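You operate a simulated robot arm through the tools that you are given. There is no shell and no other tool. Be economical: measure what you need, move in short steps, check, and stop when the job is done.

You run a simulated robot arm. Do the job below in one go: nothing can be reset, and whatever is moved stays where it is left.

## Task
The blue-banded machine is threaded: set tension 5 and presser pressure 3.
Fine: close the blue release lever first, lower the presser last; the motor stays off.
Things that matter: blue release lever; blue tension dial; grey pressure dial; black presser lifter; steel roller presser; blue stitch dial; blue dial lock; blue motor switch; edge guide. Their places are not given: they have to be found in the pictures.

Only the result counts: the job must be done as asked and must still hold three seconds after the hand-in. Knocking over, shifting, dropping, spilling or breaking anything else fails it.

## Robot
A 7-joint arm with a two-finger parallel gripper, fixed in place. Base frame: the origin is at the foot of the arm, x ahead of it, y to its left, z up. Readings come in mm, rad, newtons and seconds.
Its first joint turns from -2.897 to 2.897 rad. Payload 4.4 kg.
The TCP is the grasp point between the finger pads, 23 mm short of the fingertips. In the tool frame z runs along the fingers and y along their closing line. Largest opening 94 mm; finger width 38, thickness 10; the body of the gripper, 54 by 96 mm, starts 39 mm behind the TCP.
Orientation is that of the tool frame in the base frame, as a unit quaternion [x, y, z, w]. With the fingers straight down and closing along the base's y, the tool's x points along the base's -x, its y along +y and its z along -z.

## Interface
- The arm moves only by the tool jog_arm. Its argument "moves" is a list of rows, each a list of 7 numbers: the opening, from 0 (shut) to 1 (fully open), then the shift along the base's x, y, z in units of 400 mm (1.0 is 400 mm), then the turn, a rotation vector about the base's x, y, z in units of 60 degrees (1.0 is 60 degrees). In form: [[jaw, tx, ty, tz, rx, ry, rz], ...]. A call has 1 to 20 rows; each row is the pose to reach, as a shift and turn from the pose commanded when the call began. A call with a number of a shift or a turn outside -1 to 1 is refused whole. A row lasts 0.2 s, in which the tool goes at most 50 mm and 0.15 rad; a call with a longer step from one row to the next is refused whole, and so is a gripper value outside its range. A pose out of reach is approached as far as the arm can. The call stops where the force on the tool passes 40 N (or 10 N more than at its start, if that is more) or the arm is blocked; 0.2 s more then pass. The fingers move at their own pace (about 72 mm/s each) and stop on an object; they squeeze with about 21 N. The grip force told is the motor's: it shows also when the fingers shut on nothing. Time passes only in rows, and 0.2 s behind the last, so rows that repeat a pose let the fingers close. The reply holds the time, the measured pose of the TCP, the force on the tool along the base axes, the opening and the grip force, in the units named above and with some noise.
- Cameras (640 x 400 px; columns grow to the right, rows downward): "scene" is fixed at [50, -650.3, 1821.8]; the picture's right is [0.69, -0.72, 0.00], its down [-0.43, -0.41, -0.81] and it looks along [0.59, 0.56, -0.59] (base axes); focal length 300 px, centre (320, 200). "wrist" rides on the gripper at [-39, 0, -44] in the tool frame; the picture's right is [0.00, -1.00, 0.00], its down [0.97, 0.00, -0.24] and it looks along [0.24, 0.00, 0.97] (tool axes); focal length 218 px, centre (320, 200).
- camera(camera): a new picture of that camera. No time passes.
- locate(camera, pixels): for up to 12 pixels [column, row] of the newest picture of that camera ("zoom" is the newest enlarged one), the place [x, y, z] in the base frame of the surface seen there, good to about 2 mm. No time passes.
- enlarge(camera, box): a new picture of the part [left, top, right, bottom] of that camera's present view, enlarged. No time passes.
- close_job(): hands the job in; it is judged then, once.

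Go step by step. Measure first, check grasps and placings, and put right what went wrong. The budget is 80 turns and 46 pictures, counting those below and the enlarged ones. Unless the task says otherwise, let go and move clear before handing in, and close with one line.

The tools are called as a command line: name --pt "numbers of a row" for each row, then --argument value for the rest, lists and objects as JSON in quotes. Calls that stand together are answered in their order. jog_arm: Moves the arm, as the interface text tells. Its arguments: {"type":"object","properties":{"moves":{"type":"array"}},"required":["moves"]} The other tools are called the same way: camera (camera) takes a picture; locate (camera, pixels) gives the place of the surface under pixels of a picture; enlarge (camera, box) takes an enlarged picture of a part of a camera's view; close_job () hands the job in.

At the start:

```text
t: 0.0
tcp_pos: [683.5, -70.7, 1589.7]
orientation: [0.0, 1.0, 0.0, 0.0]
force: [-0.3, -0.1, 0.0]
finger_gap: 93.9
finger_force: 0.1
```

scene: 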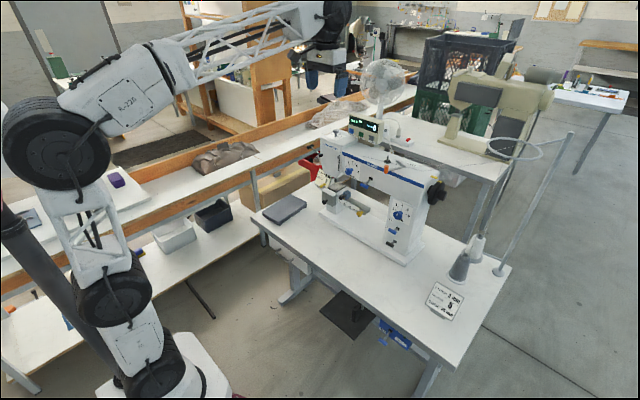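
wrist: 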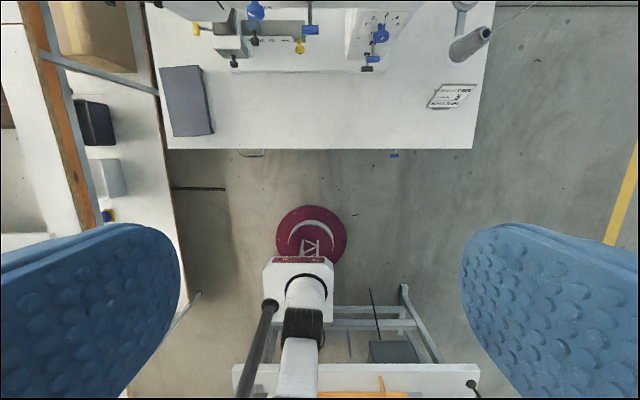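

The machine sits around pixels (310-440, 110-265) in the scene. I'll enlarge it to identify the controls.

enlarge --camera "scene" --box '[300, 105, 460, 205]'

enlarge --camera "scene" --box '[300, 165, 460, 265]'

enlarge --camera "scene" --box '[410, 270, 490, 320]'

```text
4.00 times, centred on (380, 155) of scene
```

zoom: 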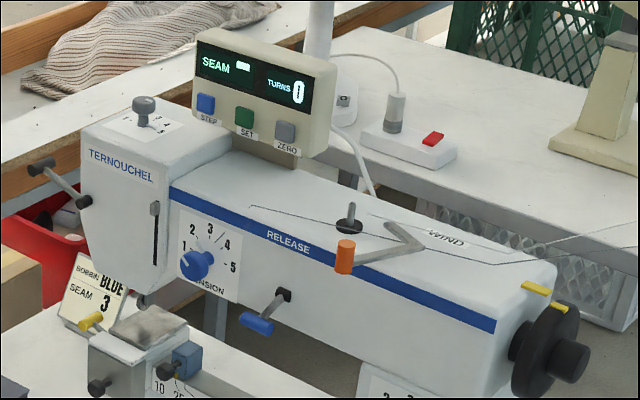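

```text
4.00 times, centred on (380, 215) of scene
```

zoom: 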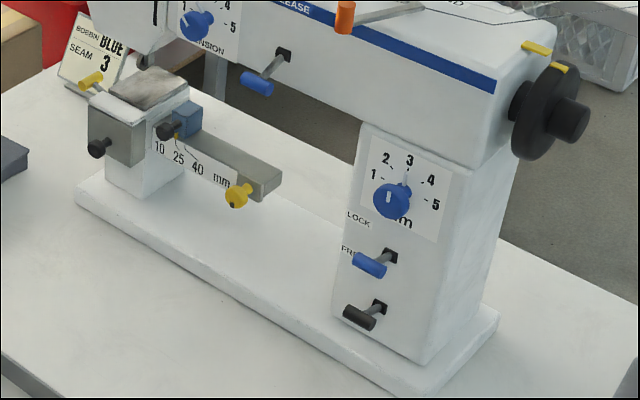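

```text
8.00 times, centred on (450, 295) of scene
```

zoom: 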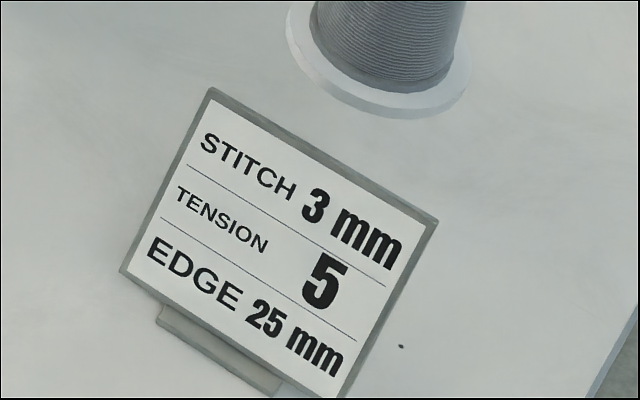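

The controls are partly identified: tension dial, release lever, grey knob on top of the head, and dial with lock on the column. I'll zoom in more on the head and measure there.

enlarge --camera "scene" --box '[300, 120, 380, 170]'

locate --camera "zoom" --pixels '[[280, 77], [285, 100], [75, 205], [170, 275], [385, 295], [420, 240], [475, 350], [430, 400], [530, 350], [180, 120], [310, 190], [360, 140]]'

```text
8.00 times, centred on (340, 145) of scene
```

zoom: 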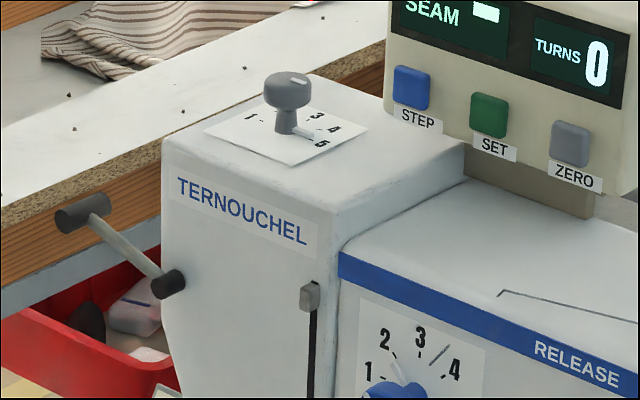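

```text
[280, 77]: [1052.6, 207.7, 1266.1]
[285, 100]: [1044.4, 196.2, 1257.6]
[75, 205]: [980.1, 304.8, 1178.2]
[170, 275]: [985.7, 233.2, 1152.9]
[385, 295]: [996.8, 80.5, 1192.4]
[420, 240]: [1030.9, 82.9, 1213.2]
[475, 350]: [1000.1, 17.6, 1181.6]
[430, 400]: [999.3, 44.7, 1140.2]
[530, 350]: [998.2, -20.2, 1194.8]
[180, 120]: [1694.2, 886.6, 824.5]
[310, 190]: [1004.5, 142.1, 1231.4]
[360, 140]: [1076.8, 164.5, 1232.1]
```

The pressure knob is at about (1050,205,1260), the lifter lever end near (980,305,1178), and the front face is at x≈1000 facing -x. I'll tilt the tool to horizontal (facing +x) in front of the machine and look.

jog_arm --pt "1 0 0.05 -0.075 0 -0.125 0" --pt "1 0 0.1 -0.15 0 -0.25 0" --pt "1 0 0.15 -0.225 0 -0.375 0" --pt "1 0 0.2 -0.3 0 -0.5 0" --pt "1 0 0.25 -0.375 0 -0.625 0" --pt "1 0 0.3 -0.45 0 -0.75 0" --pt "1 0 0.35 -0.525 0 -0.875 0" --pt "1 0 0.4 -0.6 0 -1 0"

jog_arm --pt "1 0.05 0.03 -0.05 0 -0.125 0" --pt "1 0.1 0.05 -0.1 0 -0.25 0" --pt "1 0.15 0.08 -0.15 0 -0.375 0" --pt "1 0.2 0.1 -0.2 0 -0.5 0"

camera --camera "wrist"

```text
t: 1.8
tcp_pos: [681.2, 91.0, 1349.0]
orientation: [-0.001, 0.865, 0.002, 0.501]
force: [0.1, 0.3, 0.0]
finger_gap: 93.8
finger_force: 0.0
```

```text
t: 2.8
tcp_pos: [761.7, 128.0, 1275.9]
orientation: [0.02, 0.708, 0.013, 0.706]
force: [-3.9, 0.2, 13.5]
finger_gap: 93.8
finger_force: 0.0
```

```text
39 pictures are left
```

wrist: 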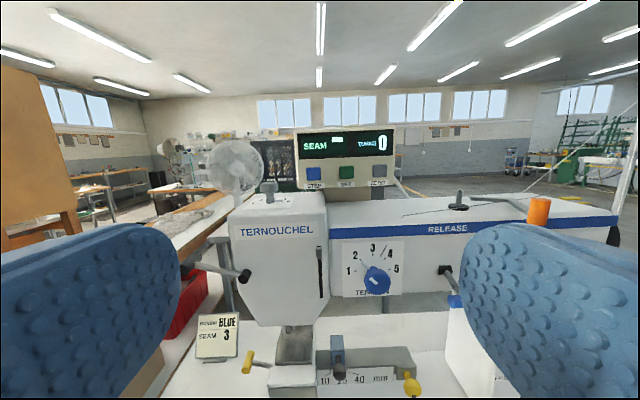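

The front view is good, but the pose is off by several mm with 13.5 N upward, which may mean a contact. I'll check the scene.

camera --camera "scene"

jog_arm --pt "1 0 0 0 0 0 0"

```text
38 pictures are left
```

scene: 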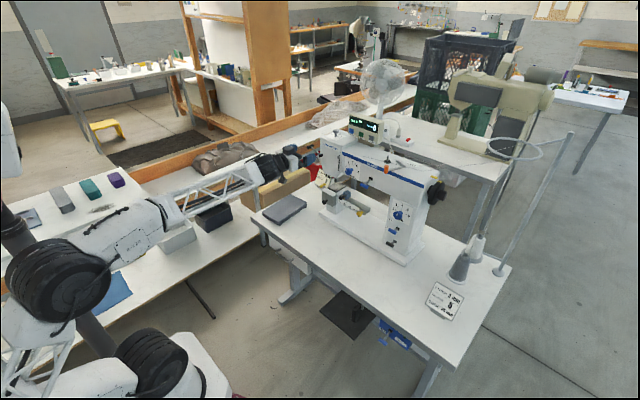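

```text
t: 3.2
tcp_pos: [761.8, 130.5, 1269.2]
orientation: [-0.001, 0.707, 0.0, 0.707]
force: [-0.2, 0.2, -0.3]
finger_gap: 94.0
finger_force: 0.1
```

That was just lag, since the pose is now exact and force-free. I'll zoom the wrist view on the head and the release lever.

enlarge --camera "wrist" --box '[220, 170, 476, 330]'

locate --camera "zoom" --pixels '[[388, 270], [350, 200], [450, 200], [560, 242], [540, 150], [120, 40], [120, 65], [60, 270], [255, 250], [195, 400], [400, 285], [585, 320]]'

```text
2.50 times, centred on (348, 250) of wrist
```

zoom: 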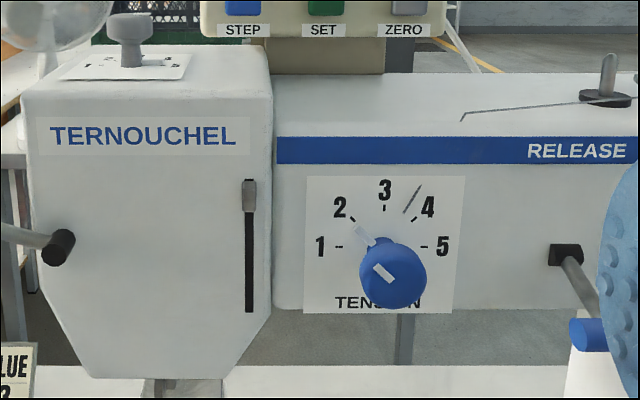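

```text
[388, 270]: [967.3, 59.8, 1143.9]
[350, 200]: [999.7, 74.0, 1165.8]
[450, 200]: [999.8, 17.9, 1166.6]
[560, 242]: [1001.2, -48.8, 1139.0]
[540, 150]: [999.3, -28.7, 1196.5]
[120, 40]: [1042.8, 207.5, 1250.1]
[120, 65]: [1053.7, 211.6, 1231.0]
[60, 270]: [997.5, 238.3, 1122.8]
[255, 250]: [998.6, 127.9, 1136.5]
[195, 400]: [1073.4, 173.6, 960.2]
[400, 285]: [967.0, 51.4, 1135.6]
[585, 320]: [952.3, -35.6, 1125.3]
```

The tension dial knob is centred near (967,57,1142) and points to about 2; 5 is at the right horizontal. Now I'll move right to view the release lever and the column.

jog_arm --pt "1 0 -0.1 -0.02 0 0 0" --pt "1 0 -0.2 -0.05 0 0 0" --pt "1 0 -0.3 -0.07 0 0 0" --pt "1 0 -0.4 -0.1 0 0 0" --pt "1 0 -0.46 -0.1 0 0 0" --pt "1 0 -0.46 -0.1 0 0 0"

camera --camera "wrist"

enlarge --camera "wrist" --box '[180, 190, 460, 365]'

```text
t: 4.6
tcp_pos: [761.0, -9.7, 1217.9]
orientation: [0.062, 0.738, -0.007, 0.671]
force: [-0.3, -0.5, -0.1]
finger_gap: 94.1
finger_force: 0.1
out of reach, approached as far as the arm can: row 3, 4, 5
```

```text
36 pictures are left
```

wrist: 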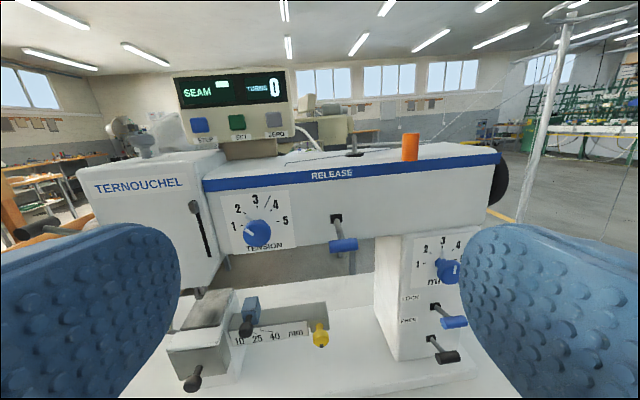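

```text
2.29 times, centred on (320, 278) of wrist
```

zoom: 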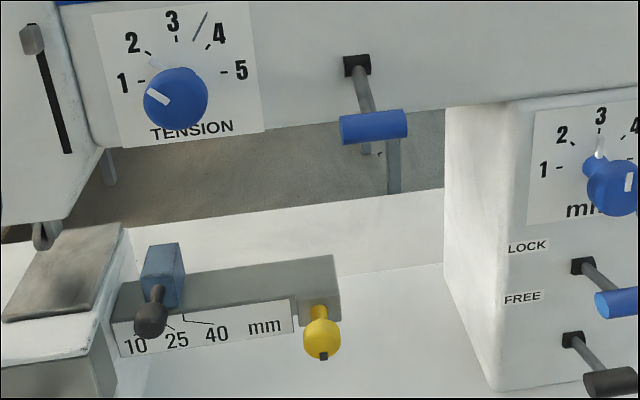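

The release lever is at zoom (355-405, 65-130). I'll look closer for any marks and measure it, and recheck pose since the arm reported a limit.

enlarge --camera "wrist" --box '[280, 150, 400, 225]'

enlarge --camera "wrist" --box '[300, 190, 380, 290]'

locate --camera "wrist" --pixels '[[336, 218], [340, 235], [330, 244], [343, 244], [356, 244], [343, 240], [343, 250], [258, 233], [194, 205], [250, 303], [322, 340], [200, 320]]'

```text
5.33 times, centred on (340, 188) of wrist
```

zoom: 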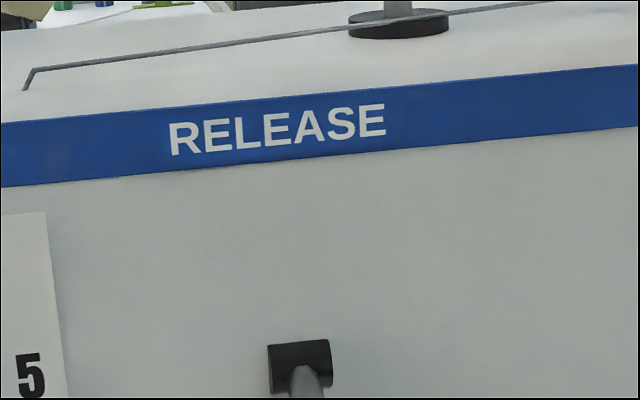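

```text
4.00 times, centred on (340, 240) of wrist
```

zoom: 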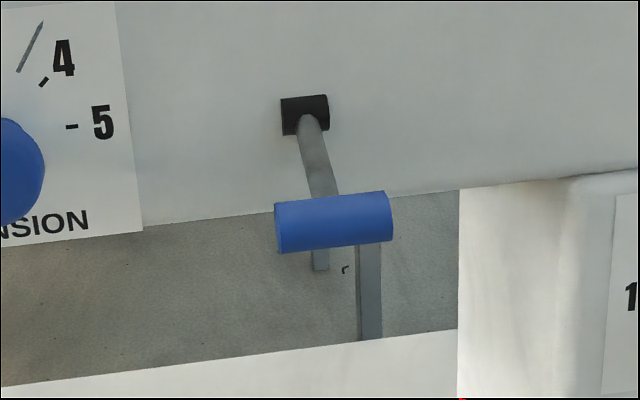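

```text
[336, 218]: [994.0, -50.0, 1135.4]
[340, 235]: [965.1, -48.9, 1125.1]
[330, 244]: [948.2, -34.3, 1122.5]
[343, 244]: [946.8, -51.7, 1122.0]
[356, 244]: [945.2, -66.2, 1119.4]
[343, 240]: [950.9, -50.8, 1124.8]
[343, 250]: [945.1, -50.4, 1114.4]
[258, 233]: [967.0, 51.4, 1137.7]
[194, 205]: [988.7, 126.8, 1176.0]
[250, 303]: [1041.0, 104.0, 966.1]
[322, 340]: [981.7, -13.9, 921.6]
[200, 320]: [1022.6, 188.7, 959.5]
```

The lever pivots at (1000,-50,1139) with its handle at about (950,-50,1119), pointing out and down, so closing should be swinging it up (as with LOCK above FREE). I'll send a null move to see what pose the arm considers commanded.

jog_arm --pt "0 0.05 0 0 0 0 0" --pt "0 0.1 0 0 0 0 0" --pt "0 0.1 0 0 0 0 0"

```text
t: 5.4
tcp_pos: [785.8, -22.1, 1216.5]
orientation: [0.08, 0.741, -0.002, 0.667]
force: [-0.9, 0.3, -0.2]
finger_gap: 0.0
finger_force: 21.1
out of reach, approached as far as the arm can: row 1, 2
```

jog_arm --pt "0 0 0 0 0 0 0" --pt "0 0 0 0 0 0 0" --pt "0 0 0 0 0 0 0"

```text
t: 6.2
tcp_pos: [785.1, -20.8, 1216.1]
orientation: [0.08, 0.741, -0.002, 0.667]
force: [0.7, 0.4, 0.2]
finger_gap: 0.0
finger_force: 21.3
```

The limit seems to be a wrist joint when the tool is level, low and close in. I'll stretch forward to x≈880 while straightening the orientation and see whether it clears.

jog_arm --pt "0 0.08 -0.02 0.0 -0.026 -0.025 0.028" --pt "0 0.16 -0.04 0.0 -0.052 -0.05 0.055" --pt "0 0.24 -0.07 0 -0.105 -0.1 0.111" --pt "0 0.24 -0.07 0 -0.105 -0.1 0.111"

```text
t: 7.2
tcp_pos: [874.1, 8.8, 1243.9]
orientation: [0.068, 0.687, 0.032, 0.722]
force: [0.1, 0.3, 0.0]
finger_gap: 0.0
finger_force: 20.8
out of reach, approached as far as the arm can: row 1, 2, 3, 4
```

camera --camera "scene"

```text
32 pictures are left
```

scene: 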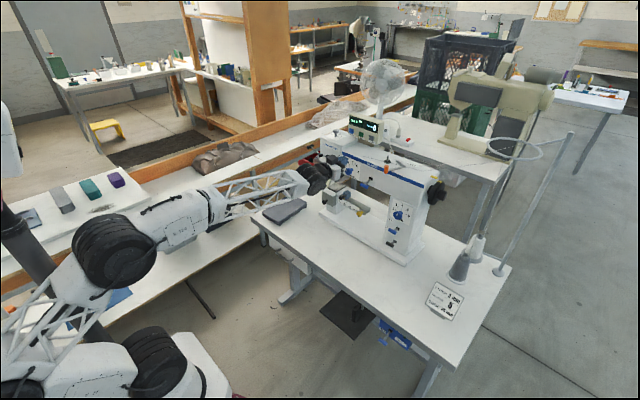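

The elbow has swung out sideways to dodge a wrist limit, which is what jams it. I'll back up and pitch the tool down again to unwind, then approach stretched out with the tool pitched down.

jog_arm --pt "0 -0.05 0.0 0.08 0 0.12 0" --pt "0 -0.1 0.0 0.16 0 0.24 0" --pt "0 -0.15 0.0 0.24 0 0.36 0" --pt "0 -0.2 0 0.32 0 0.48 0" --pt "0 -0.25 0 0.4 0 0.6 0" --pt "0 -0.3 0 0.48 0 0.72 0" --pt "0 -0.35 0 0.56 0 0.84 0" --pt "0 -0.4 0 0.64 0 0.96 0" --pt "0 -0.4 0 0.64 0 0.96 0"

camera --camera "scene"

```text
t: 9.2
tcp_pos: [709.8, 11.2, 1498.2]
orientation: [0.075, 0.951, -0.005, 0.3]
force: [-0.1, -0.1, 0.6]
finger_gap: 0.0
finger_force: 21.2
out of reach, approached as far as the arm can: row 4
```

```text
31 pictures are left
```

scene: 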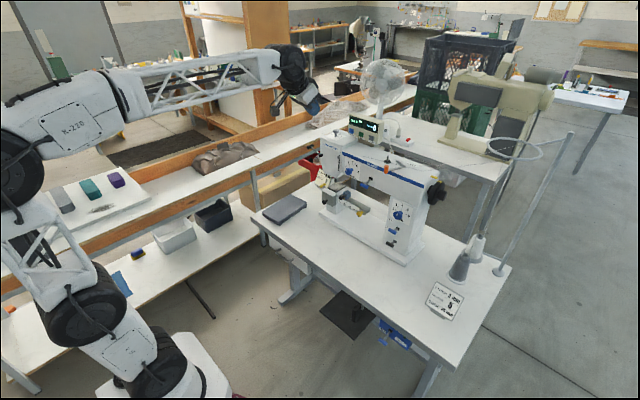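

The arm has unwound to elbow-up. Now I'll straighten the orientation and move to a stretched pre-pose near (860,-50,1200), keeping the tool pitched down.

jog_arm --pt "0 0 0 0 -0.034 0 0.139" --pt "0 0.06 -0.02 -0.1 -0.034 0 0.139" --pt "0 0.12 -0.04 -0.2 -0.034 0 0.139" --pt "0 0.18 -0.06 -0.3 -0.034 0 0.139" --pt "0 0.24 -0.08 -0.4 -0.034 0 0.139" --pt "0 0.3 -0.11 -0.5 -0.034 0 0.139" --pt "0 0.34 -0.13 -0.6 -0.034 0 0.139" --pt "0 0.375 -0.15 -0.7 -0.034 0 0.139" --pt "0 0.375 -0.15 -0.7 -0.034 0 0.139"

jog_arm --pt "0 0 0 0 0 -0.14 0" --pt "0 0 0 0 0 -0.28 0" --pt "0 0 0 0 0 -0.4 0" --pt "0 0 0 0 0 -0.4 0"

camera --camera "wrist"

```text
t: 11.2
tcp_pos: [860.1, -50.5, 1217.8]
orientation: [0.0, 0.953, 0.0, 0.302]
force: [-0.3, 0.2, 0.1]
finger_gap: 0.0
finger_force: 20.7
```

```text
t: 12.2
tcp_pos: [860.6, -51.4, 1216.6]
orientation: [0.001, 0.869, -0.001, 0.494]
force: [-0.1, -0.3, 0.2]
finger_gap: 0.0
finger_force: 20.4
```

```text
30 pictures are left
```

wrist: 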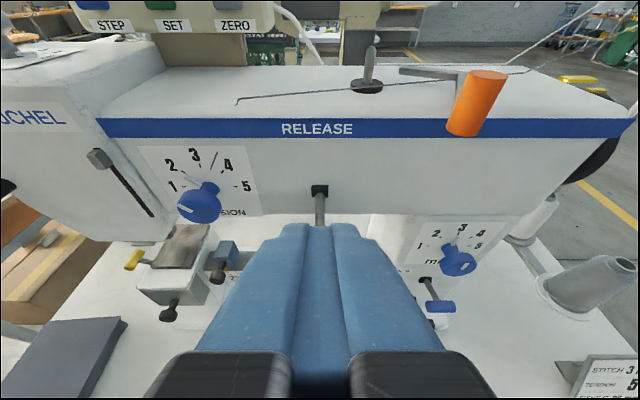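

This pose works. I'll drop with shut fingers to z≈1070, move in under the handle, then look before pushing up.

jog_arm --pt "0 0 0 -0.1 0 0 0" --pt "0 0 0 -0.2 0 0 0" --pt "0 0 0 -0.3 0 0 0" --pt "0 0 0 -0.36 0 0 0" --pt "0 0.09 0 -0.36 0 0 0" --pt "0 0.175 0 -0.36 0 0 0" --pt "0 0.175 0 -0.36 0 0 0"

camera --camera "wrist"

enlarge --camera "scene" --box '[320, 150, 420, 230]'

```text
t: 13.8
tcp_pos: [931.2, -51.0, 1074.0]
orientation: [0.001, 0.869, -0.001, 0.494]
force: [0.1, 0.9, -0.1]
finger_gap: 0.0
finger_force: 20.9
```

```text
29 pictures are left
```

wrist: 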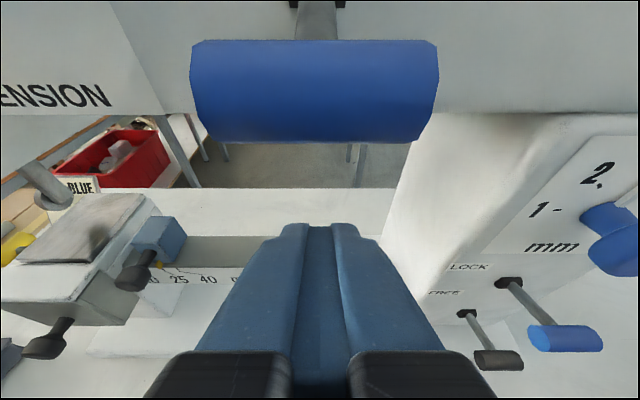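

```text
5.00 times, centred on (370, 190) of scene
```

zoom: 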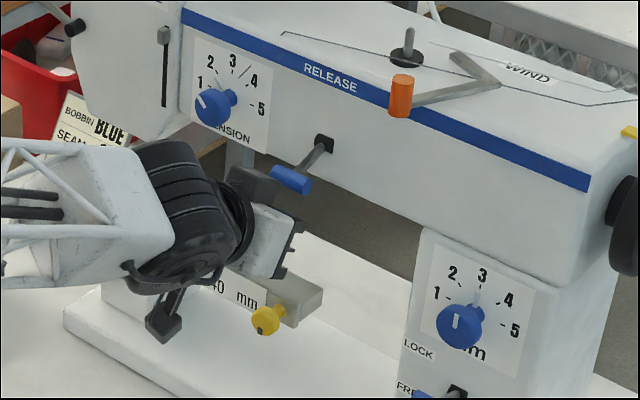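

The fingers sit below and centred on the handle. I'll push up in small steps, stopping at force.

jog_arm --pt "0 0 0 0.02 0 0 0" --pt "0 0 0 0.04 0 0 0" --pt "0 0 0 0.055 0 0 0" --pt "0 0 0 0.07 0 0 0" --pt "0 0 0 0.085 0 0 0" --pt "0 0 0 0.1 0 0 0" --pt "0 0 0 0.115 0 0 0" --pt "0 0 0 0.13 0 0 0" --pt "0 0 0 0.145 0 0 0" --pt "0 0 0 0.16 0 0 0"

camera --camera "wrist"

```text
t: 16.2
tcp_pos: [929.3, -51.0, 1129.7]
orientation: [0.0, 0.872, 0.0, 0.49]
force: [-4.3, -0.5, -5.0]
finger_gap: 0.1
finger_force: 21.0
stopped in row 10: the force on the tool passed its limit (the readings are from after the stop); the commanded pose is now the measured one
```

```text
27 pictures are left
```

wrist: 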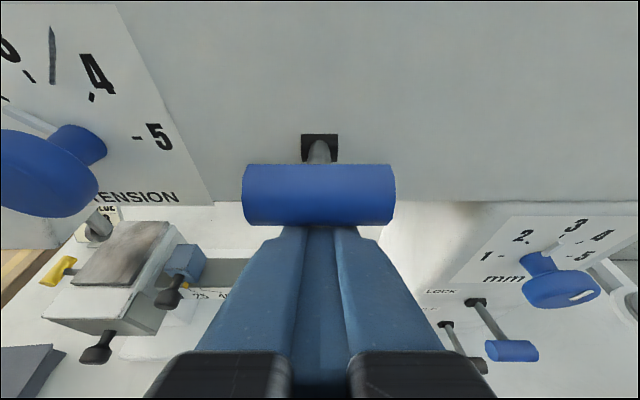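

The lever rose about 35 mm and met a stop. I'll measure the handle.

locate --camera "wrist" --pixels '[[319, 175], [319, 200], [319, 148], [310, 140], [253, 195]]'

enlarge --camera "scene" --box '[300, 105, 420, 180]'

```text
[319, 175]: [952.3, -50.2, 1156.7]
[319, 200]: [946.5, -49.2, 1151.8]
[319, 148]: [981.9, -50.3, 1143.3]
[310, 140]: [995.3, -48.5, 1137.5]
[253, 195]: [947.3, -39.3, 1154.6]
```

```text
5.33 times, centred on (360, 142) of scene
```

zoom: 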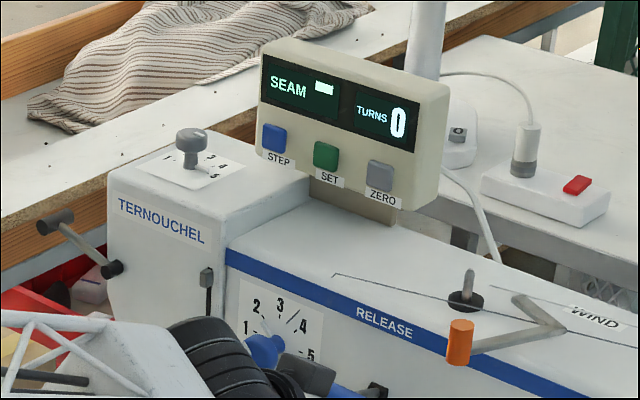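

The handle is now at about z=1150, +13° versus -23° before. I'll push a little more to confirm it's a hard stop.

jog_arm --pt "0 0 0 0.008 0 0 0" --pt "0 0 0 0.016 0 0 0" --pt "0 0 0 0.024 0 0 0" --pt "0 0 0 0.032 0 0 0" --pt "0 0 0 0.04 0 0 0"

camera --camera "wrist"

locate --camera "wrist" --pixels '[[319, 175], [319, 200], [319, 215], [319, 185]]'

```text
t: 16.9
tcp_pos: [928.1, -51.6, 1129.4]
orientation: [0.001, 0.874, 0.001, 0.486]
force: [-5.1, 0.5, -5.3]
finger_gap: 0.2
finger_force: 20.6
stopped in row 3: the force on the tool passed its limit (the readings are from after the stop); the commanded pose is now the measured one
```

```text
25 pictures are left
```

wrist: 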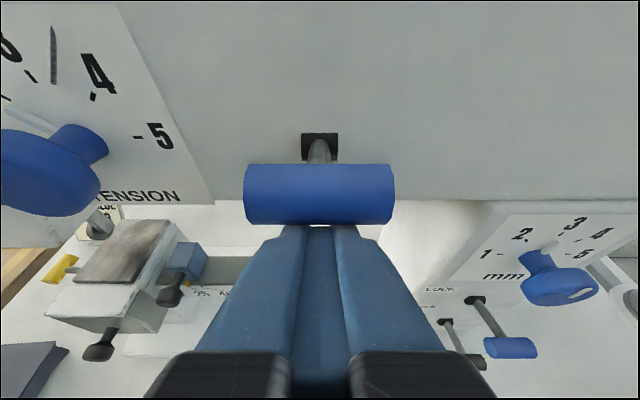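

```text
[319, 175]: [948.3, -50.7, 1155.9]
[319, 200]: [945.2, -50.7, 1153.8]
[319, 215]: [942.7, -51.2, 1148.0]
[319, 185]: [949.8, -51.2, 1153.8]
```

It's a hard stop, so the lever is up. Next I'll withdraw, slide left in front of the tension dial, and level the tool with the jaws part-open.

jog_arm --pt "0 -0.02 0 -0.07 0 0 0" --pt "0 -0.1 0 -0.07 0 0 0" --pt "0 -0.2 0 -0.07 0 0 0" --pt "0.6 -0.2 0.08 -0.05 0 -0.13 0" --pt "0.6 -0.2 0.16 -0.02 0 -0.26 0" --pt "0.6 -0.2 0.22 0 0 -0.39 0" --pt "0.6 -0.15 0.268 0.03 0 -0.53 0" --pt "0.6 -0.1 0.268 0.03 0 -0.53 0" --pt "0.6 -0.1 0.268 0.03 0 -0.53 0"

camera --camera "wrist"

```text
t: 18.9
tcp_pos: [890.3, 56.3, 1143.6]
orientation: [-0.001, 0.707, 0.001, 0.707]
force: [-0.2, 0.0, -0.4]
finger_gap: 56.3
finger_force: 0.0
```

```text
24 pictures are left
```

wrist: 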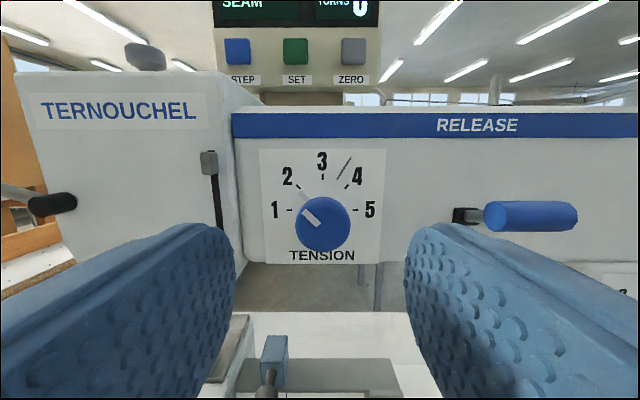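

Level pose reached in front of the dial, and the lever stays up. I'll zoom in on the dial for its exact centre and pointer angle.

enlarge --camera "wrist" --box '[256, 145, 392, 265]'

locate --camera "wrist" --pixels '[[323, 224], [298, 224], [347, 224], [323, 200], [323, 248], [290, 210], [355, 210], [323, 177], [303, 196], [310, 225], [335, 225]]'

```text
3.33 times, centred on (324, 205) of wrist
```

zoom: 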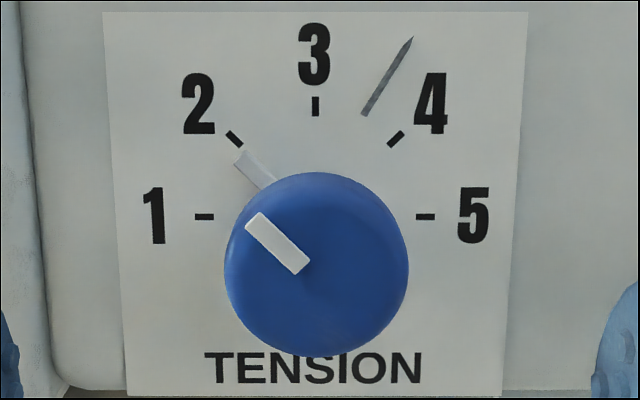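

```text
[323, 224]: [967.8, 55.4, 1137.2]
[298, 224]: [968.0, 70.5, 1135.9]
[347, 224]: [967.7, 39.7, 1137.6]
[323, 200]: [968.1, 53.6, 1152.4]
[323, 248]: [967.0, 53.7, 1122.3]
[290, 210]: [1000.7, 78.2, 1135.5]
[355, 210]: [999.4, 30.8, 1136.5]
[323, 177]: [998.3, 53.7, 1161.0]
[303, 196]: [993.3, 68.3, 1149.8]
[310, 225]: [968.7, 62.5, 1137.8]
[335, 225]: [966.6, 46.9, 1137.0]
```

The knob axis is at (y 54.6, z 1137), radius about 17, and the pointer is exactly at 2; 5 is 135° clockwise from there. I'll move in, grip the knob, and check the gap.

jog_arm --pt "0.6 0.06 -0.004 -0.016 0 0 0" --pt "0.6 0.12 -0.004 -0.016 0 0 0" --pt "0.6 0.18 -0.004 -0.016 0 0 0" --pt "0.6 0.18 -0.004 -0.016 0 0 0" --pt "0.2 0.18 -0.004 -0.016 0 0 0" --pt "0.2 0.18 -0.004 -0.016 0 0 0" --pt "0.2 0.18 -0.004 -0.016 0 0 0"

```text
t: 20.5
tcp_pos: [962.2, 55.5, 1137.1]
orientation: [0.0, 0.707, 0.0, 0.707]
force: [16.8, -1.1, 0.5]
finger_gap: 33.2
finger_force: 45.3
```

The knob is gripped with a 33 mm gap. I'll turn 60° clockwise (+x) in steps.

jog_arm --pt "0.2 0 0 0 0.1 0 0" --pt "0.2 0 0 0 0.2 0 0" --pt "0.2 0 0 0 0.3 0 0" --pt "0.2 0 0 0 0.4 0 0" --pt "0.2 0 0 0 0.5 0 0" --pt "0.2 0 0 0 0.6 0 0" --pt "0.2 0 0 0 0.7 0 0" --pt "0.2 0 0 0 0.8 0 0" --pt "0.2 0 0 0 0.9 0 0" --pt "0.2 0 0 0 1.0 0 0" --pt "0.2 0 0 0 1.0 0 0"

camera --camera "wrist"

```text
t: 21.8
tcp_pos: [961.5, 53.4, 1136.1]
orientation: [0.19, 0.681, 0.19, 0.682]
force: [13.2, -9.4, -1.5]
finger_gap: 33.2
finger_force: 45.3
stopped in row 6: the force on the tool passed its limit (the readings are from after the stop); the commanded pose is now the measured one
```

```text
22 pictures are left
```

wrist: 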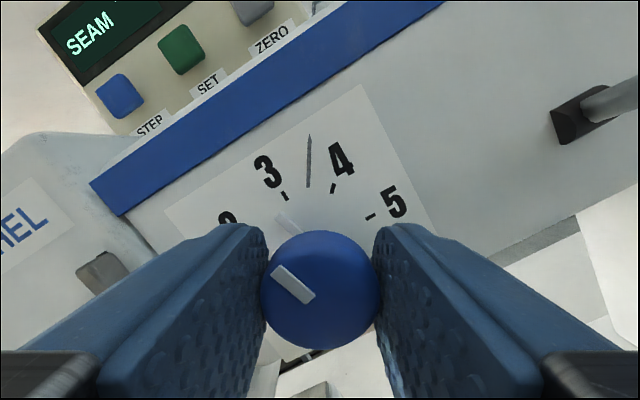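

The dial turned 31° with the grip holding, then a side load stopped the call. It's reset to the measured pose, so I'll continue.

jog_arm --pt "0.2 0 0 0 0.06 0 0" --pt "0.2 0 0 0 0.12 0 0" --pt "0.2 0 0 0 0.18 0 0" --pt "0.2 0 0 0 0.24 0 0" --pt "0.2 0 0 0 0.3 0 0" --pt "0.2 0 0 0 0.36 0 0" --pt "0.2 0 0 0 0.42 0 0" --pt "0.2 0 0 0 0.48 0 0" --pt "0.2 0 0 0 0.54 0 0" --pt "0.2 0 0 0 0.6 0 0"

```text
t: 23.5
tcp_pos: [961.4, 52.4, 1135.2]
orientation: [0.343, 0.619, 0.342, 0.619]
force: [12.2, -9.2, -4.9]
finger_gap: 33.0
finger_force: 45.3
stopped in row 8: the force on the tool passed its limit (the readings are from after the stop); the commanded pose is now the measured one
```

The drift shows the knob axis is about 3.7 mm below my TCP (z≈1133.4). I'll follow the arc with a small shift while turning on.

jog_arm --pt "0.2 0 -0.0005 -0.0008 0.09 0 0" --pt "0.2 0 -0.001 -0.0016 0.18 0 0" --pt "0.2 0 -0.0012 -0.0024 0.27 0 0" --pt "0.2 0 -0.0014 -0.0032 0.36 0 0" --pt "0.2 0 -0.0015 -0.004 0.45 0 0" --pt "0.2 0 -0.0015 -0.0048 0.54 0 0" --pt "0.2 0 -0.0014 -0.0057 0.63 0 0" --pt "0.2 0 -0.0012 -0.0066 0.72 0 0" --pt "0.2 0 -0.0008 -0.0075 0.81 0 0" --pt "0.2 0 -0.0004 -0.0084 0.9 0 0" --pt "0.2 0 0 -0.009 0.97 0 0"

camera --camera "wrist"

```text
t: 25.9
tcp_pos: [961.8, 52.8, 1133.7]
orientation: [0.601, 0.374, 0.6, 0.373]
force: [22.1, -19.8, 17.4]
finger_gap: 33.0
finger_force: 45.2
```

```text
21 pictures are left
```

wrist: 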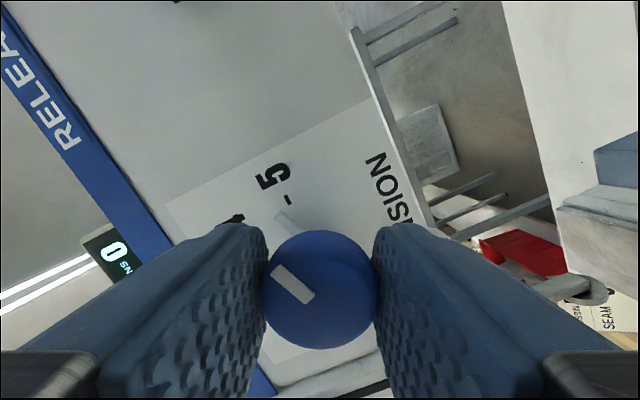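

It has turned 116°, with the pointer near 5; about 19° remain. I'll relieve the side load and finish the turn.

jog_arm --pt "0.2 0 -0.003 0.004 0 0 0" --pt "0.2 0 -0.003 0.004 0.08 0 0" --pt "0.2 0 -0.003 0.004 0.16 0 0" --pt "0.2 0 -0.003 0.004 0.24 0 0" --pt "0.2 0 -0.003 0.004 0.311 0 0" --pt "0.2 0 -0.003 0.004 0.311 0 0"

enlarge --camera "wrist" --box '[160, 120, 460, 360]'

```text
t: 27.3
tcp_pos: [961.7, 53.6, 1132.2]
orientation: [0.654, 0.272, 0.652, 0.271]
force: [16.9, 21.9, -1.6]
finger_gap: 33.3
finger_force: 45.1
```

```text
1.67 times, centred on (310, 240) of wrist
```

zoom: 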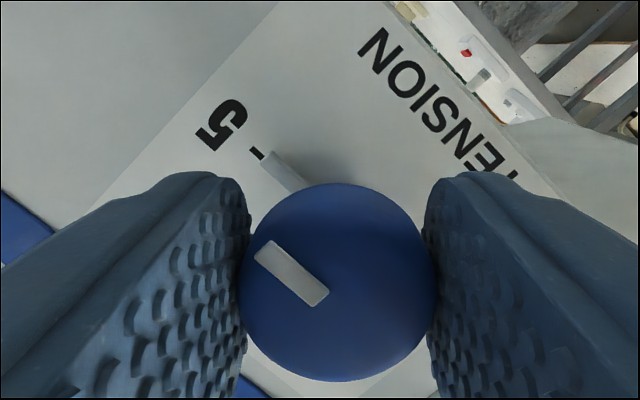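

The pointer lines up with the 5 tick after 135°. I'll release, back out straight, and start rolling back.

jog_arm --pt "0.6 0 0 0 0 0 0" --pt "0.6 0 0 0 0 0 0" --pt "0.6 -0.08 0 0 0 0 0" --pt "0.6 -0.17 0 0 0 0 0" --pt "0.6 -0.2 0 0.03 -0.12 0 0" --pt "0.6 -0.2 0 0.03 -0.24 0 0" --pt "0.6 -0.2 0 0.03 -0.36 0 0" --pt "0.6 -0.2 0 0.03 -0.48 0 0" --pt "0.6 -0.2 0 0.03 -0.6 0 0" --pt "0.6 -0.2 0 0.03 -0.72 0 0" --pt "0.6 -0.2 0 0.03 -0.84 0 0" --pt "0.6 -0.2 0 0.03 -0.96 0 0"

jog_arm --pt "0.6 0 0 0 -0.13 0 0" --pt "0.6 0 0 0 -0.26 0 0" --pt "0.6 0 0 0 -0.39 0 0" --pt "0.6 0 0 0 -0.52 0 0" --pt "0.6 0 0 0 -0.65 0 0" --pt "0.6 0 0 0 -0.78 0 0" --pt "0.6 0 0 0 -0.91 0 0" --pt "0.6 0 0 0 -1 0 0"

jog_arm --pt "0.6 0 0 0 -0.12 0 0" --pt "0.6 0 0 0 -0.24 0 0" --pt "0.6 0 0 0 -0.287 0 0" --pt "0.6 0 0 0 -0.287 0 0"

camera --camera "wrist"

enlarge --camera "wrist" --box '[256, 125, 416, 265]'

```text
t: 29.9
tcp_pos: [880.9, 51.8, 1147.2]
orientation: [0.441, 0.553, 0.441, 0.552]
force: [0.7, 1.2, -0.2]
finger_gap: 56.5
finger_force: 0.1
```

```text
t: 31.7
tcp_pos: [880.7, 52.5, 1146.7]
orientation: [0.105, 0.699, 0.104, 0.7]
force: [1.0, -0.1, -1.4]
finger_gap: 56.4
finger_force: 0.0
```

```text
t: 32.7
tcp_pos: [882.1, 51.4, 1146.1]
orientation: [0.001, 0.707, -0.001, 0.708]
force: [1.0, 0.5, 0.9]
finger_gap: 56.4
finger_force: 0.2
```

```text
19 pictures are left
```

wrist: 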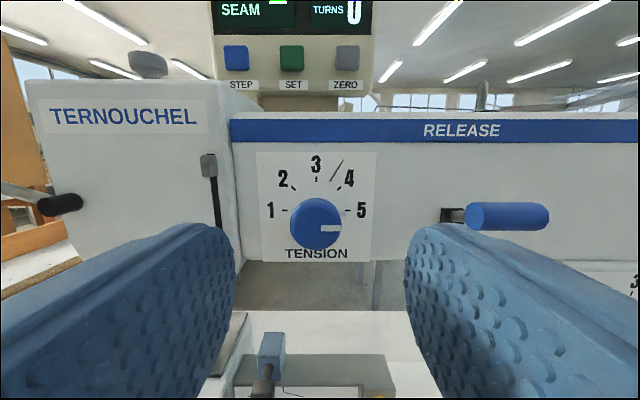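

```text
2.86 times, centred on (336, 195) of wrist
```

zoom: 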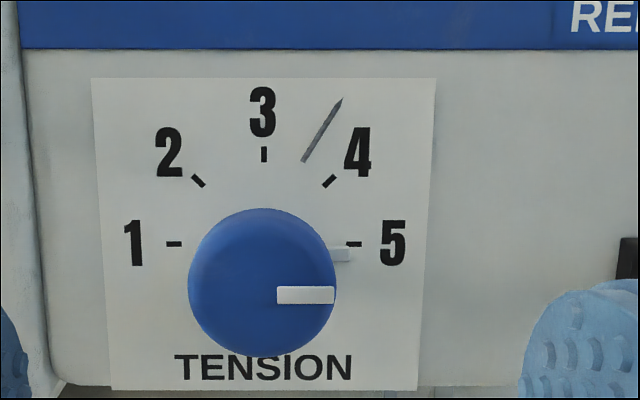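

The stripe is horizontal at 5, so tension is set. Next is the pressure dial on top of the head: I'll rise, shift left, and pitch down 45° to see it.

jog_arm --pt "0.6 -0.08 0 0.08 0 0 0" --pt "0.6 -0.12 0.05 0.18 0 0.1 0" --pt "0.6 -0.12 0.1 0.28 0 0.2 0" --pt "0.6 -0.1 0.15 0.38 0 0.3 0" --pt "0.6 -0.08 0.2 0.48 0 0.4 0" --pt "0.6 -0.06 0.25 0.56 0 0.5 0" --pt "0.6 -0.05 0.3 0.62 0 0.6 0" --pt "0.6 -0.04 0.35 0.65 0 0.7 0" --pt "0.6 -0.03 0.385 0.65 0 0.75 0" --pt "0.6 -0.03 0.385 0.65 0 0.75 0"

camera --camera "wrist"

```text
t: 34.9
tcp_pos: [869.1, 205.9, 1406.5]
orientation: [0.0, 0.924, 0.0, 0.383]
force: [0.7, -0.3, 0.5]
finger_gap: 56.5
finger_force: 0.1
```

```text
17 pictures are left
```

wrist: 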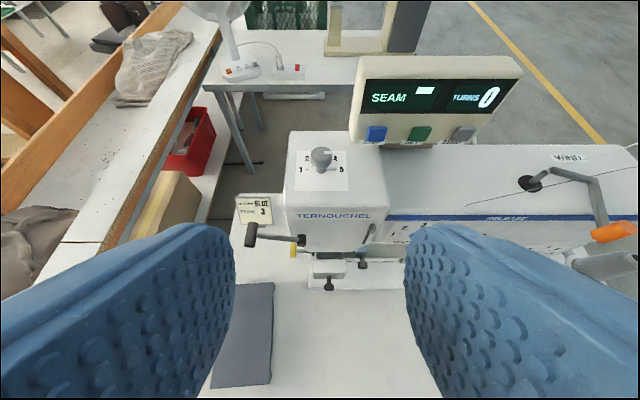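

enlarge --camera "wrist" --box '[240, 125, 384, 215]'

locate --camera "zoom" --pixels '[[360, 120], [360, 145], [310, 130], [410, 130], [365, 195], [260, 195], [450, 195], [260, 275], [470, 275], [300, 300], [360, 170], [275, 200]]'

```text
4.44 times, centred on (312, 170) of wrist
```

zoom: 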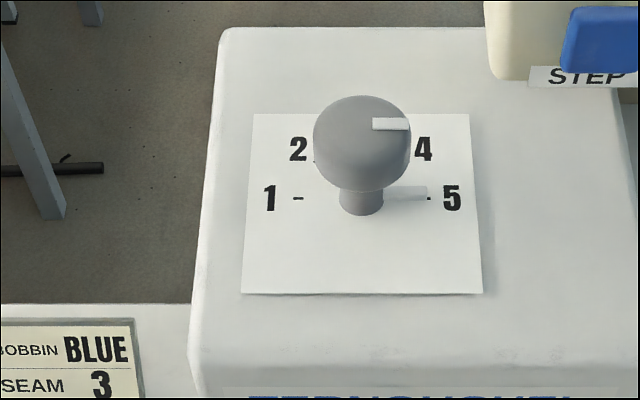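

```text
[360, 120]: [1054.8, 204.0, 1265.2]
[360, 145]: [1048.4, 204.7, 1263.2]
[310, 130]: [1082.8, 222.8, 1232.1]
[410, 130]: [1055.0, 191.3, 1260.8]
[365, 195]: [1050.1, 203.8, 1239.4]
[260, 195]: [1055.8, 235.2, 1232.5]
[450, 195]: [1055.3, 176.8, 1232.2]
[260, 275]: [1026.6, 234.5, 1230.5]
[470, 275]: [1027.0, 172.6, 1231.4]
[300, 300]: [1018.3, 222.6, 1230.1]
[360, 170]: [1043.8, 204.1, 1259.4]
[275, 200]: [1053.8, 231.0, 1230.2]
```

The pressure pointer is at 5 (toward -y); 3 points away (+x), so it needs +90° about z. I'll measure the display box for clearance first.

locate --camera "wrist" --pixels '[[352, 135], [360, 60], [362, 80], [385, 142], [390, 150], [322, 155], [334, 160], [310, 160], [296, 238], [252, 240], [247, 230], [250, 243]]'

```text
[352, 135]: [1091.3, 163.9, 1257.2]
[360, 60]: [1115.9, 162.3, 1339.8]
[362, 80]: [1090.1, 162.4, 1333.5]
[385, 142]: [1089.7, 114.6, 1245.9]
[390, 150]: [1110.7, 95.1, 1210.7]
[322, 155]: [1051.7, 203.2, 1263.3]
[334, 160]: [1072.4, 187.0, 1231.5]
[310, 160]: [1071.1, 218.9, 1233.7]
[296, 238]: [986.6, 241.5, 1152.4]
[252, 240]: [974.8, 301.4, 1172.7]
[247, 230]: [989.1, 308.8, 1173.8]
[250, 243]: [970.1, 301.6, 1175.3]
```

The display's near corner is at (1090,163), so a 45° pitched approach with a 47 mm opening clears it. I'll move to a standoff, then close on the knob at (1054.5,204,1266).

jog_arm --pt "0.5 0.085 -0.002 -0.055 0 0 0" --pt "0.5 0.17 -0.005 -0.11 0 0 0" --pt "0.5 0.255 -0.005 -0.166 0 0 0" --pt "0.5 0.34 -0.005 -0.226 0 0 0" --pt "0.5 0.34 -0.005 -0.226 0 0 0"

camera --camera "wrist"

```text
t: 36.1
tcp_pos: [1005.5, 203.0, 1315.6]
orientation: [0.0, 0.924, -0.001, 0.383]
force: [-0.4, 0.8, 0.9]
finger_gap: 47.0
finger_force: 0.1
```

```text
15 pictures are left
```

wrist: 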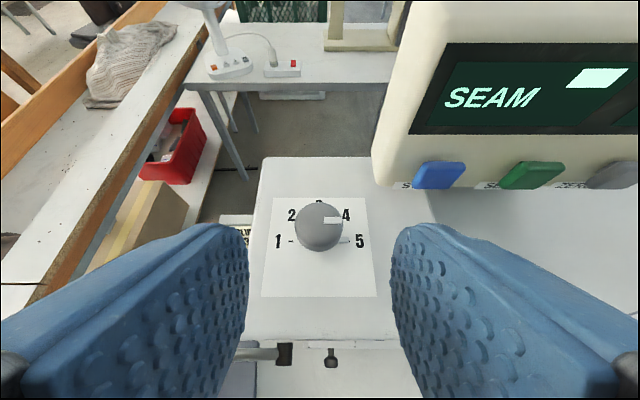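

locate --camera "wrist" --pixels '[[319, 225], [297, 225], [342, 232], [319, 206], [291, 242], [347, 242], [376, 180], [319, 247]]'

```text
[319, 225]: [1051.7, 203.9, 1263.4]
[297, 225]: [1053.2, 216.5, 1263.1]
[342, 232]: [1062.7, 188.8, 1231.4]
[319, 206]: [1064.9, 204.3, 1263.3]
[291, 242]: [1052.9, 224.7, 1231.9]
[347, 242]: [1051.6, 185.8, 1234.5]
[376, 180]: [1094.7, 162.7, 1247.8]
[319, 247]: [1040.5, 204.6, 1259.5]
```

The axis is confirmed at (1053,204.3) with the knob top at 1263.5. I'll move in along the tool axis and grip.

jog_arm --pt "0.5 0.04 0.002 -0.042 0 0 0" --pt "0.5 0.08 0.003 -0.084 0 0 0" --pt "0.5 0.119 0.003 -0.1265 0 0 0" --pt "0.5 0.119 0.003 -0.1265 0 0 0" --pt "0.15 0.119 0.003 -0.1265 0 0 0" --pt "0.15 0.119 0.003 -0.1265 0 0 0" --pt "0.15 0.119 0.003 -0.1265 0 0 0"

```text
t: 37.7
tcp_pos: [1052.4, 205.3, 1265.4]
orientation: [0.001, 0.924, -0.001, 0.382]
force: [1.8, -8.1, -2.1]
finger_gap: 27.7
finger_force: 44.8
```

Gripped at 27.7 mm. I'll turn +45° about z in small steps.

jog_arm --pt "0.15 0 -0.002 0 0 0 0.08" --pt "0.15 0 -0.002 0 0 0 0.16" --pt "0.15 0 -0.002 0 0 0 0.24" --pt "0.15 0 -0.002 0 0 0 0.32" --pt "0.15 0 -0.002 0 0 0 0.4" --pt "0.15 0 -0.002 0 0 0 0.48" --pt "0.15 0 -0.002 0 0 0 0.56" --pt "0.15 0 -0.002 0 0 0 0.64" --pt "0.15 0 -0.002 0 0 0 0.72" --pt "0.15 0 -0.002 0 0 0 0.75"

camera --camera "wrist"

```text
t: 38.0
tcp_pos: [1046.1, 204.5, 1262.0]
orientation: [-0.01, 0.923, 0.004, 0.385]
force: [-9.0, -2.8, -3.0]
finger_gap: 27.8
finger_force: 15.6
out of reach, approached as far as the arm can: row 1
stopped in row 1: the force on the tool passed its limit (the readings are from after the stop); the commanded pose is now the measured one
```

```text
14 pictures are left
```

wrist: 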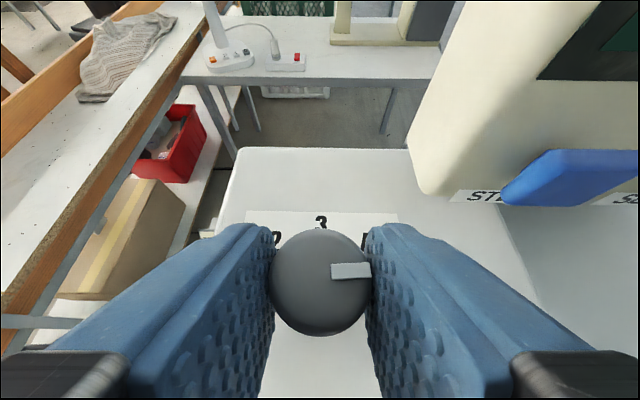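

The arm hit its reach limit at 45° pitch. I'll release, back off a little, flatten the tool to 30° below horizontal (which brings the wrist in), and regrip.

jog_arm --pt "0.5 0 0 0.003 0 0 0" --pt "0.5 0 0 0.005 0 0 0" --pt "0.5 -0.07 0 0.06 0 0 0" --pt "0.5 -0.09 0 0.065 0 -0.125 0" --pt "0.5 -0.09 0 0.065 0 -0.25 0" --pt "0.5 -0.03 0 0.034 0 -0.25 0" --pt "0.5 0.0175 0 0.006 0 -0.25 0" --pt "0.5 0.0175 0 0.006 0 -0.25 0"

```text
t: 39.8
tcp_pos: [1053.7, 204.9, 1265.4]
orientation: [-0.011, 0.864, 0.003, 0.504]
force: [0.0, 1.0, 0.4]
finger_gap: 47.0
finger_force: 0.0
```

jog_arm --pt "0.15 0 0 0 0 0 0" --pt "0.15 0 0 0 0 0 0" --pt "0.15 0 0 0 0 0 0" --pt "0.15 0 0 0 0 0 0.06" --pt "0.15 0 0 0 0 0 0.12" --pt "0.15 0 0 0 0 0 0.18" --pt "0.15 0 0 0 0 0 0.24" --pt "0.15 0 0 0 0 0 0.32" --pt "0.15 0 0 0 0 0 0.4" --pt "0.15 0 0 0 0 0 0.48" --pt "0.15 0 0 0 0 0 0.56" --pt "0.15 0 0 0 0 0 0.64" --pt "0.15 0 0 0 0 0 0.72" --pt "0.15 0 0 0 0 0 0.75"

camera --camera "wrist"

```text
t: 42.8
tcp_pos: [1053.0, 205.1, 1265.9]
orientation: [-0.065, 0.861, 0.034, 0.503]
force: [8.3, -12.0, 8.0]
finger_gap: 27.9
finger_force: 44.5
out of reach, approached as far as the arm can: row 6, 7, 8, 9, 10, 11, 12, 13, 14
```

```text
13 pictures are left
```

wrist: 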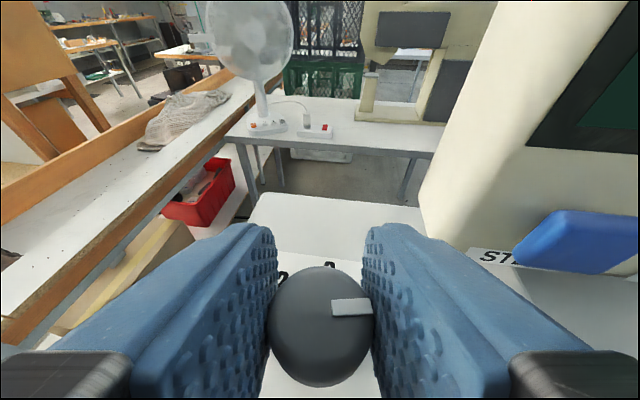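

The arm stalled at 9° yaw and the knob has barely turned. I'll release, back off, take the full yaw (about 40°) further away where the arm is less stretched, and test whether it can come in at that yaw.

jog_arm --pt "0.5 0 0 0 0 0 0" --pt "0.5 0 0 0 0 0 0" --pt "0.5 -0.1 -0.02 0.06 0 0 0" --pt "0.5 -0.2 -0.04 0.12 0 0 0" --pt "0.5 -0.25 -0.08 0.15 0 0 0.1" --pt "0.5 -0.25 -0.12 0.15 0 0 0.2" --pt "0.5 -0.25 -0.16 0.15 0 0 0.3" --pt "0.5 -0.25 -0.2 0.15 0 0 0.4" --pt "0.5 -0.25 -0.24 0.15 0 0 0.5" --pt "0.5 -0.25 -0.24 0.15 0 0 0.5"

```text
t: 45.0
tcp_pos: [952.4, 108.7, 1326.3]
orientation: [-0.286, 0.815, 0.163, 0.476]
force: [-0.1, 0.7, 0.1]
finger_gap: 47.0
finger_force: 0.0
out of reach, approached as far as the arm can: row 5, 6
```

The yaw of 39° is reached at a distance. I'll approach the standoff at this yaw and look.

jog_arm --pt "0.5 0.06 0.06 -0.03 0 0 0" --pt "0.5 0.12 0.12 -0.06 0 0 0" --pt "0.5 0.1675 0.172 -0.09 0 0 0" --pt "0.5 0.1675 0.172 -0.09 0 0 0"

camera --camera "wrist"

```text
t: 46.0
tcp_pos: [1019.8, 177.9, 1289.4]
orientation: [-0.285, 0.816, 0.163, 0.476]
force: [0.0, -0.4, -0.1]
finger_gap: 47.1
finger_force: 0.1
```

```text
12 pictures are left
```

wrist: 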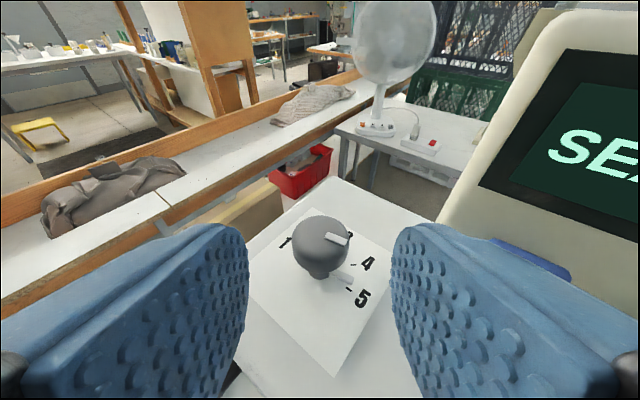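

This yaw is reachable near the knob, whose pointer is now at about 4.8. I'll reduce yaw to about 15° on this arm branch, then advance onto the knob to use the 15–40° range for turning.

jog_arm --pt "0.5 -0.007 0.013 0 0 0 -0.13" --pt "0.5 -0.014 0.026 0 0 0 -0.26" --pt "0.5 -0.021 0.039 0 0 0 -0.4" --pt "0.5 -0.021 0.039 0 0 0 -0.4" --pt "0.5 0.03 0.053 -0.03 0 0 -0.4" --pt "0.5 0.0835 0.067 -0.06 0 0 -0.4" --pt "0.5 0.0835 0.067 -0.06 0 0 -0.4"

```text
t: 47.6
tcp_pos: [1053.5, 204.1, 1264.6]
orientation: [-0.11, 0.858, 0.061, 0.499]
force: [0.5, 0.0, -0.1]
finger_gap: 46.9
finger_force: 0.0
```

Reached yaw 14.6° on the knob without limits. I'll grip and turn +.

jog_arm --pt "0.15 0 0 0 0 0 0" --pt "0.15 0 0 0 0 0 0" --pt "0.15 0 0 0 0 0 0" --pt "0.15 0 0 0 0 0 0.06" --pt "0.15 0 0 0 0 0 0.12" --pt "0.15 0 0 0 0 0 0.18" --pt "0.15 0 0 0 0 0 0.24" --pt "0.15 0 0 0 0 0 0.3" --pt "0.15 0 0 0 0 0 0.36" --pt "0.15 0 0 0 0 0 0.42" --pt "0.15 0 0 0 0 0 0.48" --pt "0.15 0 0 0 0 0 0.54" --pt "0.15 0 0 0 0 0 0.6" --pt "0.15 0 0 0 0 0 0.66" --pt "0.15 0 0 0 0 0 0.72"

```text
t: 50.8
tcp_pos: [1054.7, 202.7, 1265.4]
orientation: [-0.418, 0.757, 0.24, 0.442]
force: [27.8, -21.0, -6.7]
finger_gap: 27.6
finger_force: 45.3
```

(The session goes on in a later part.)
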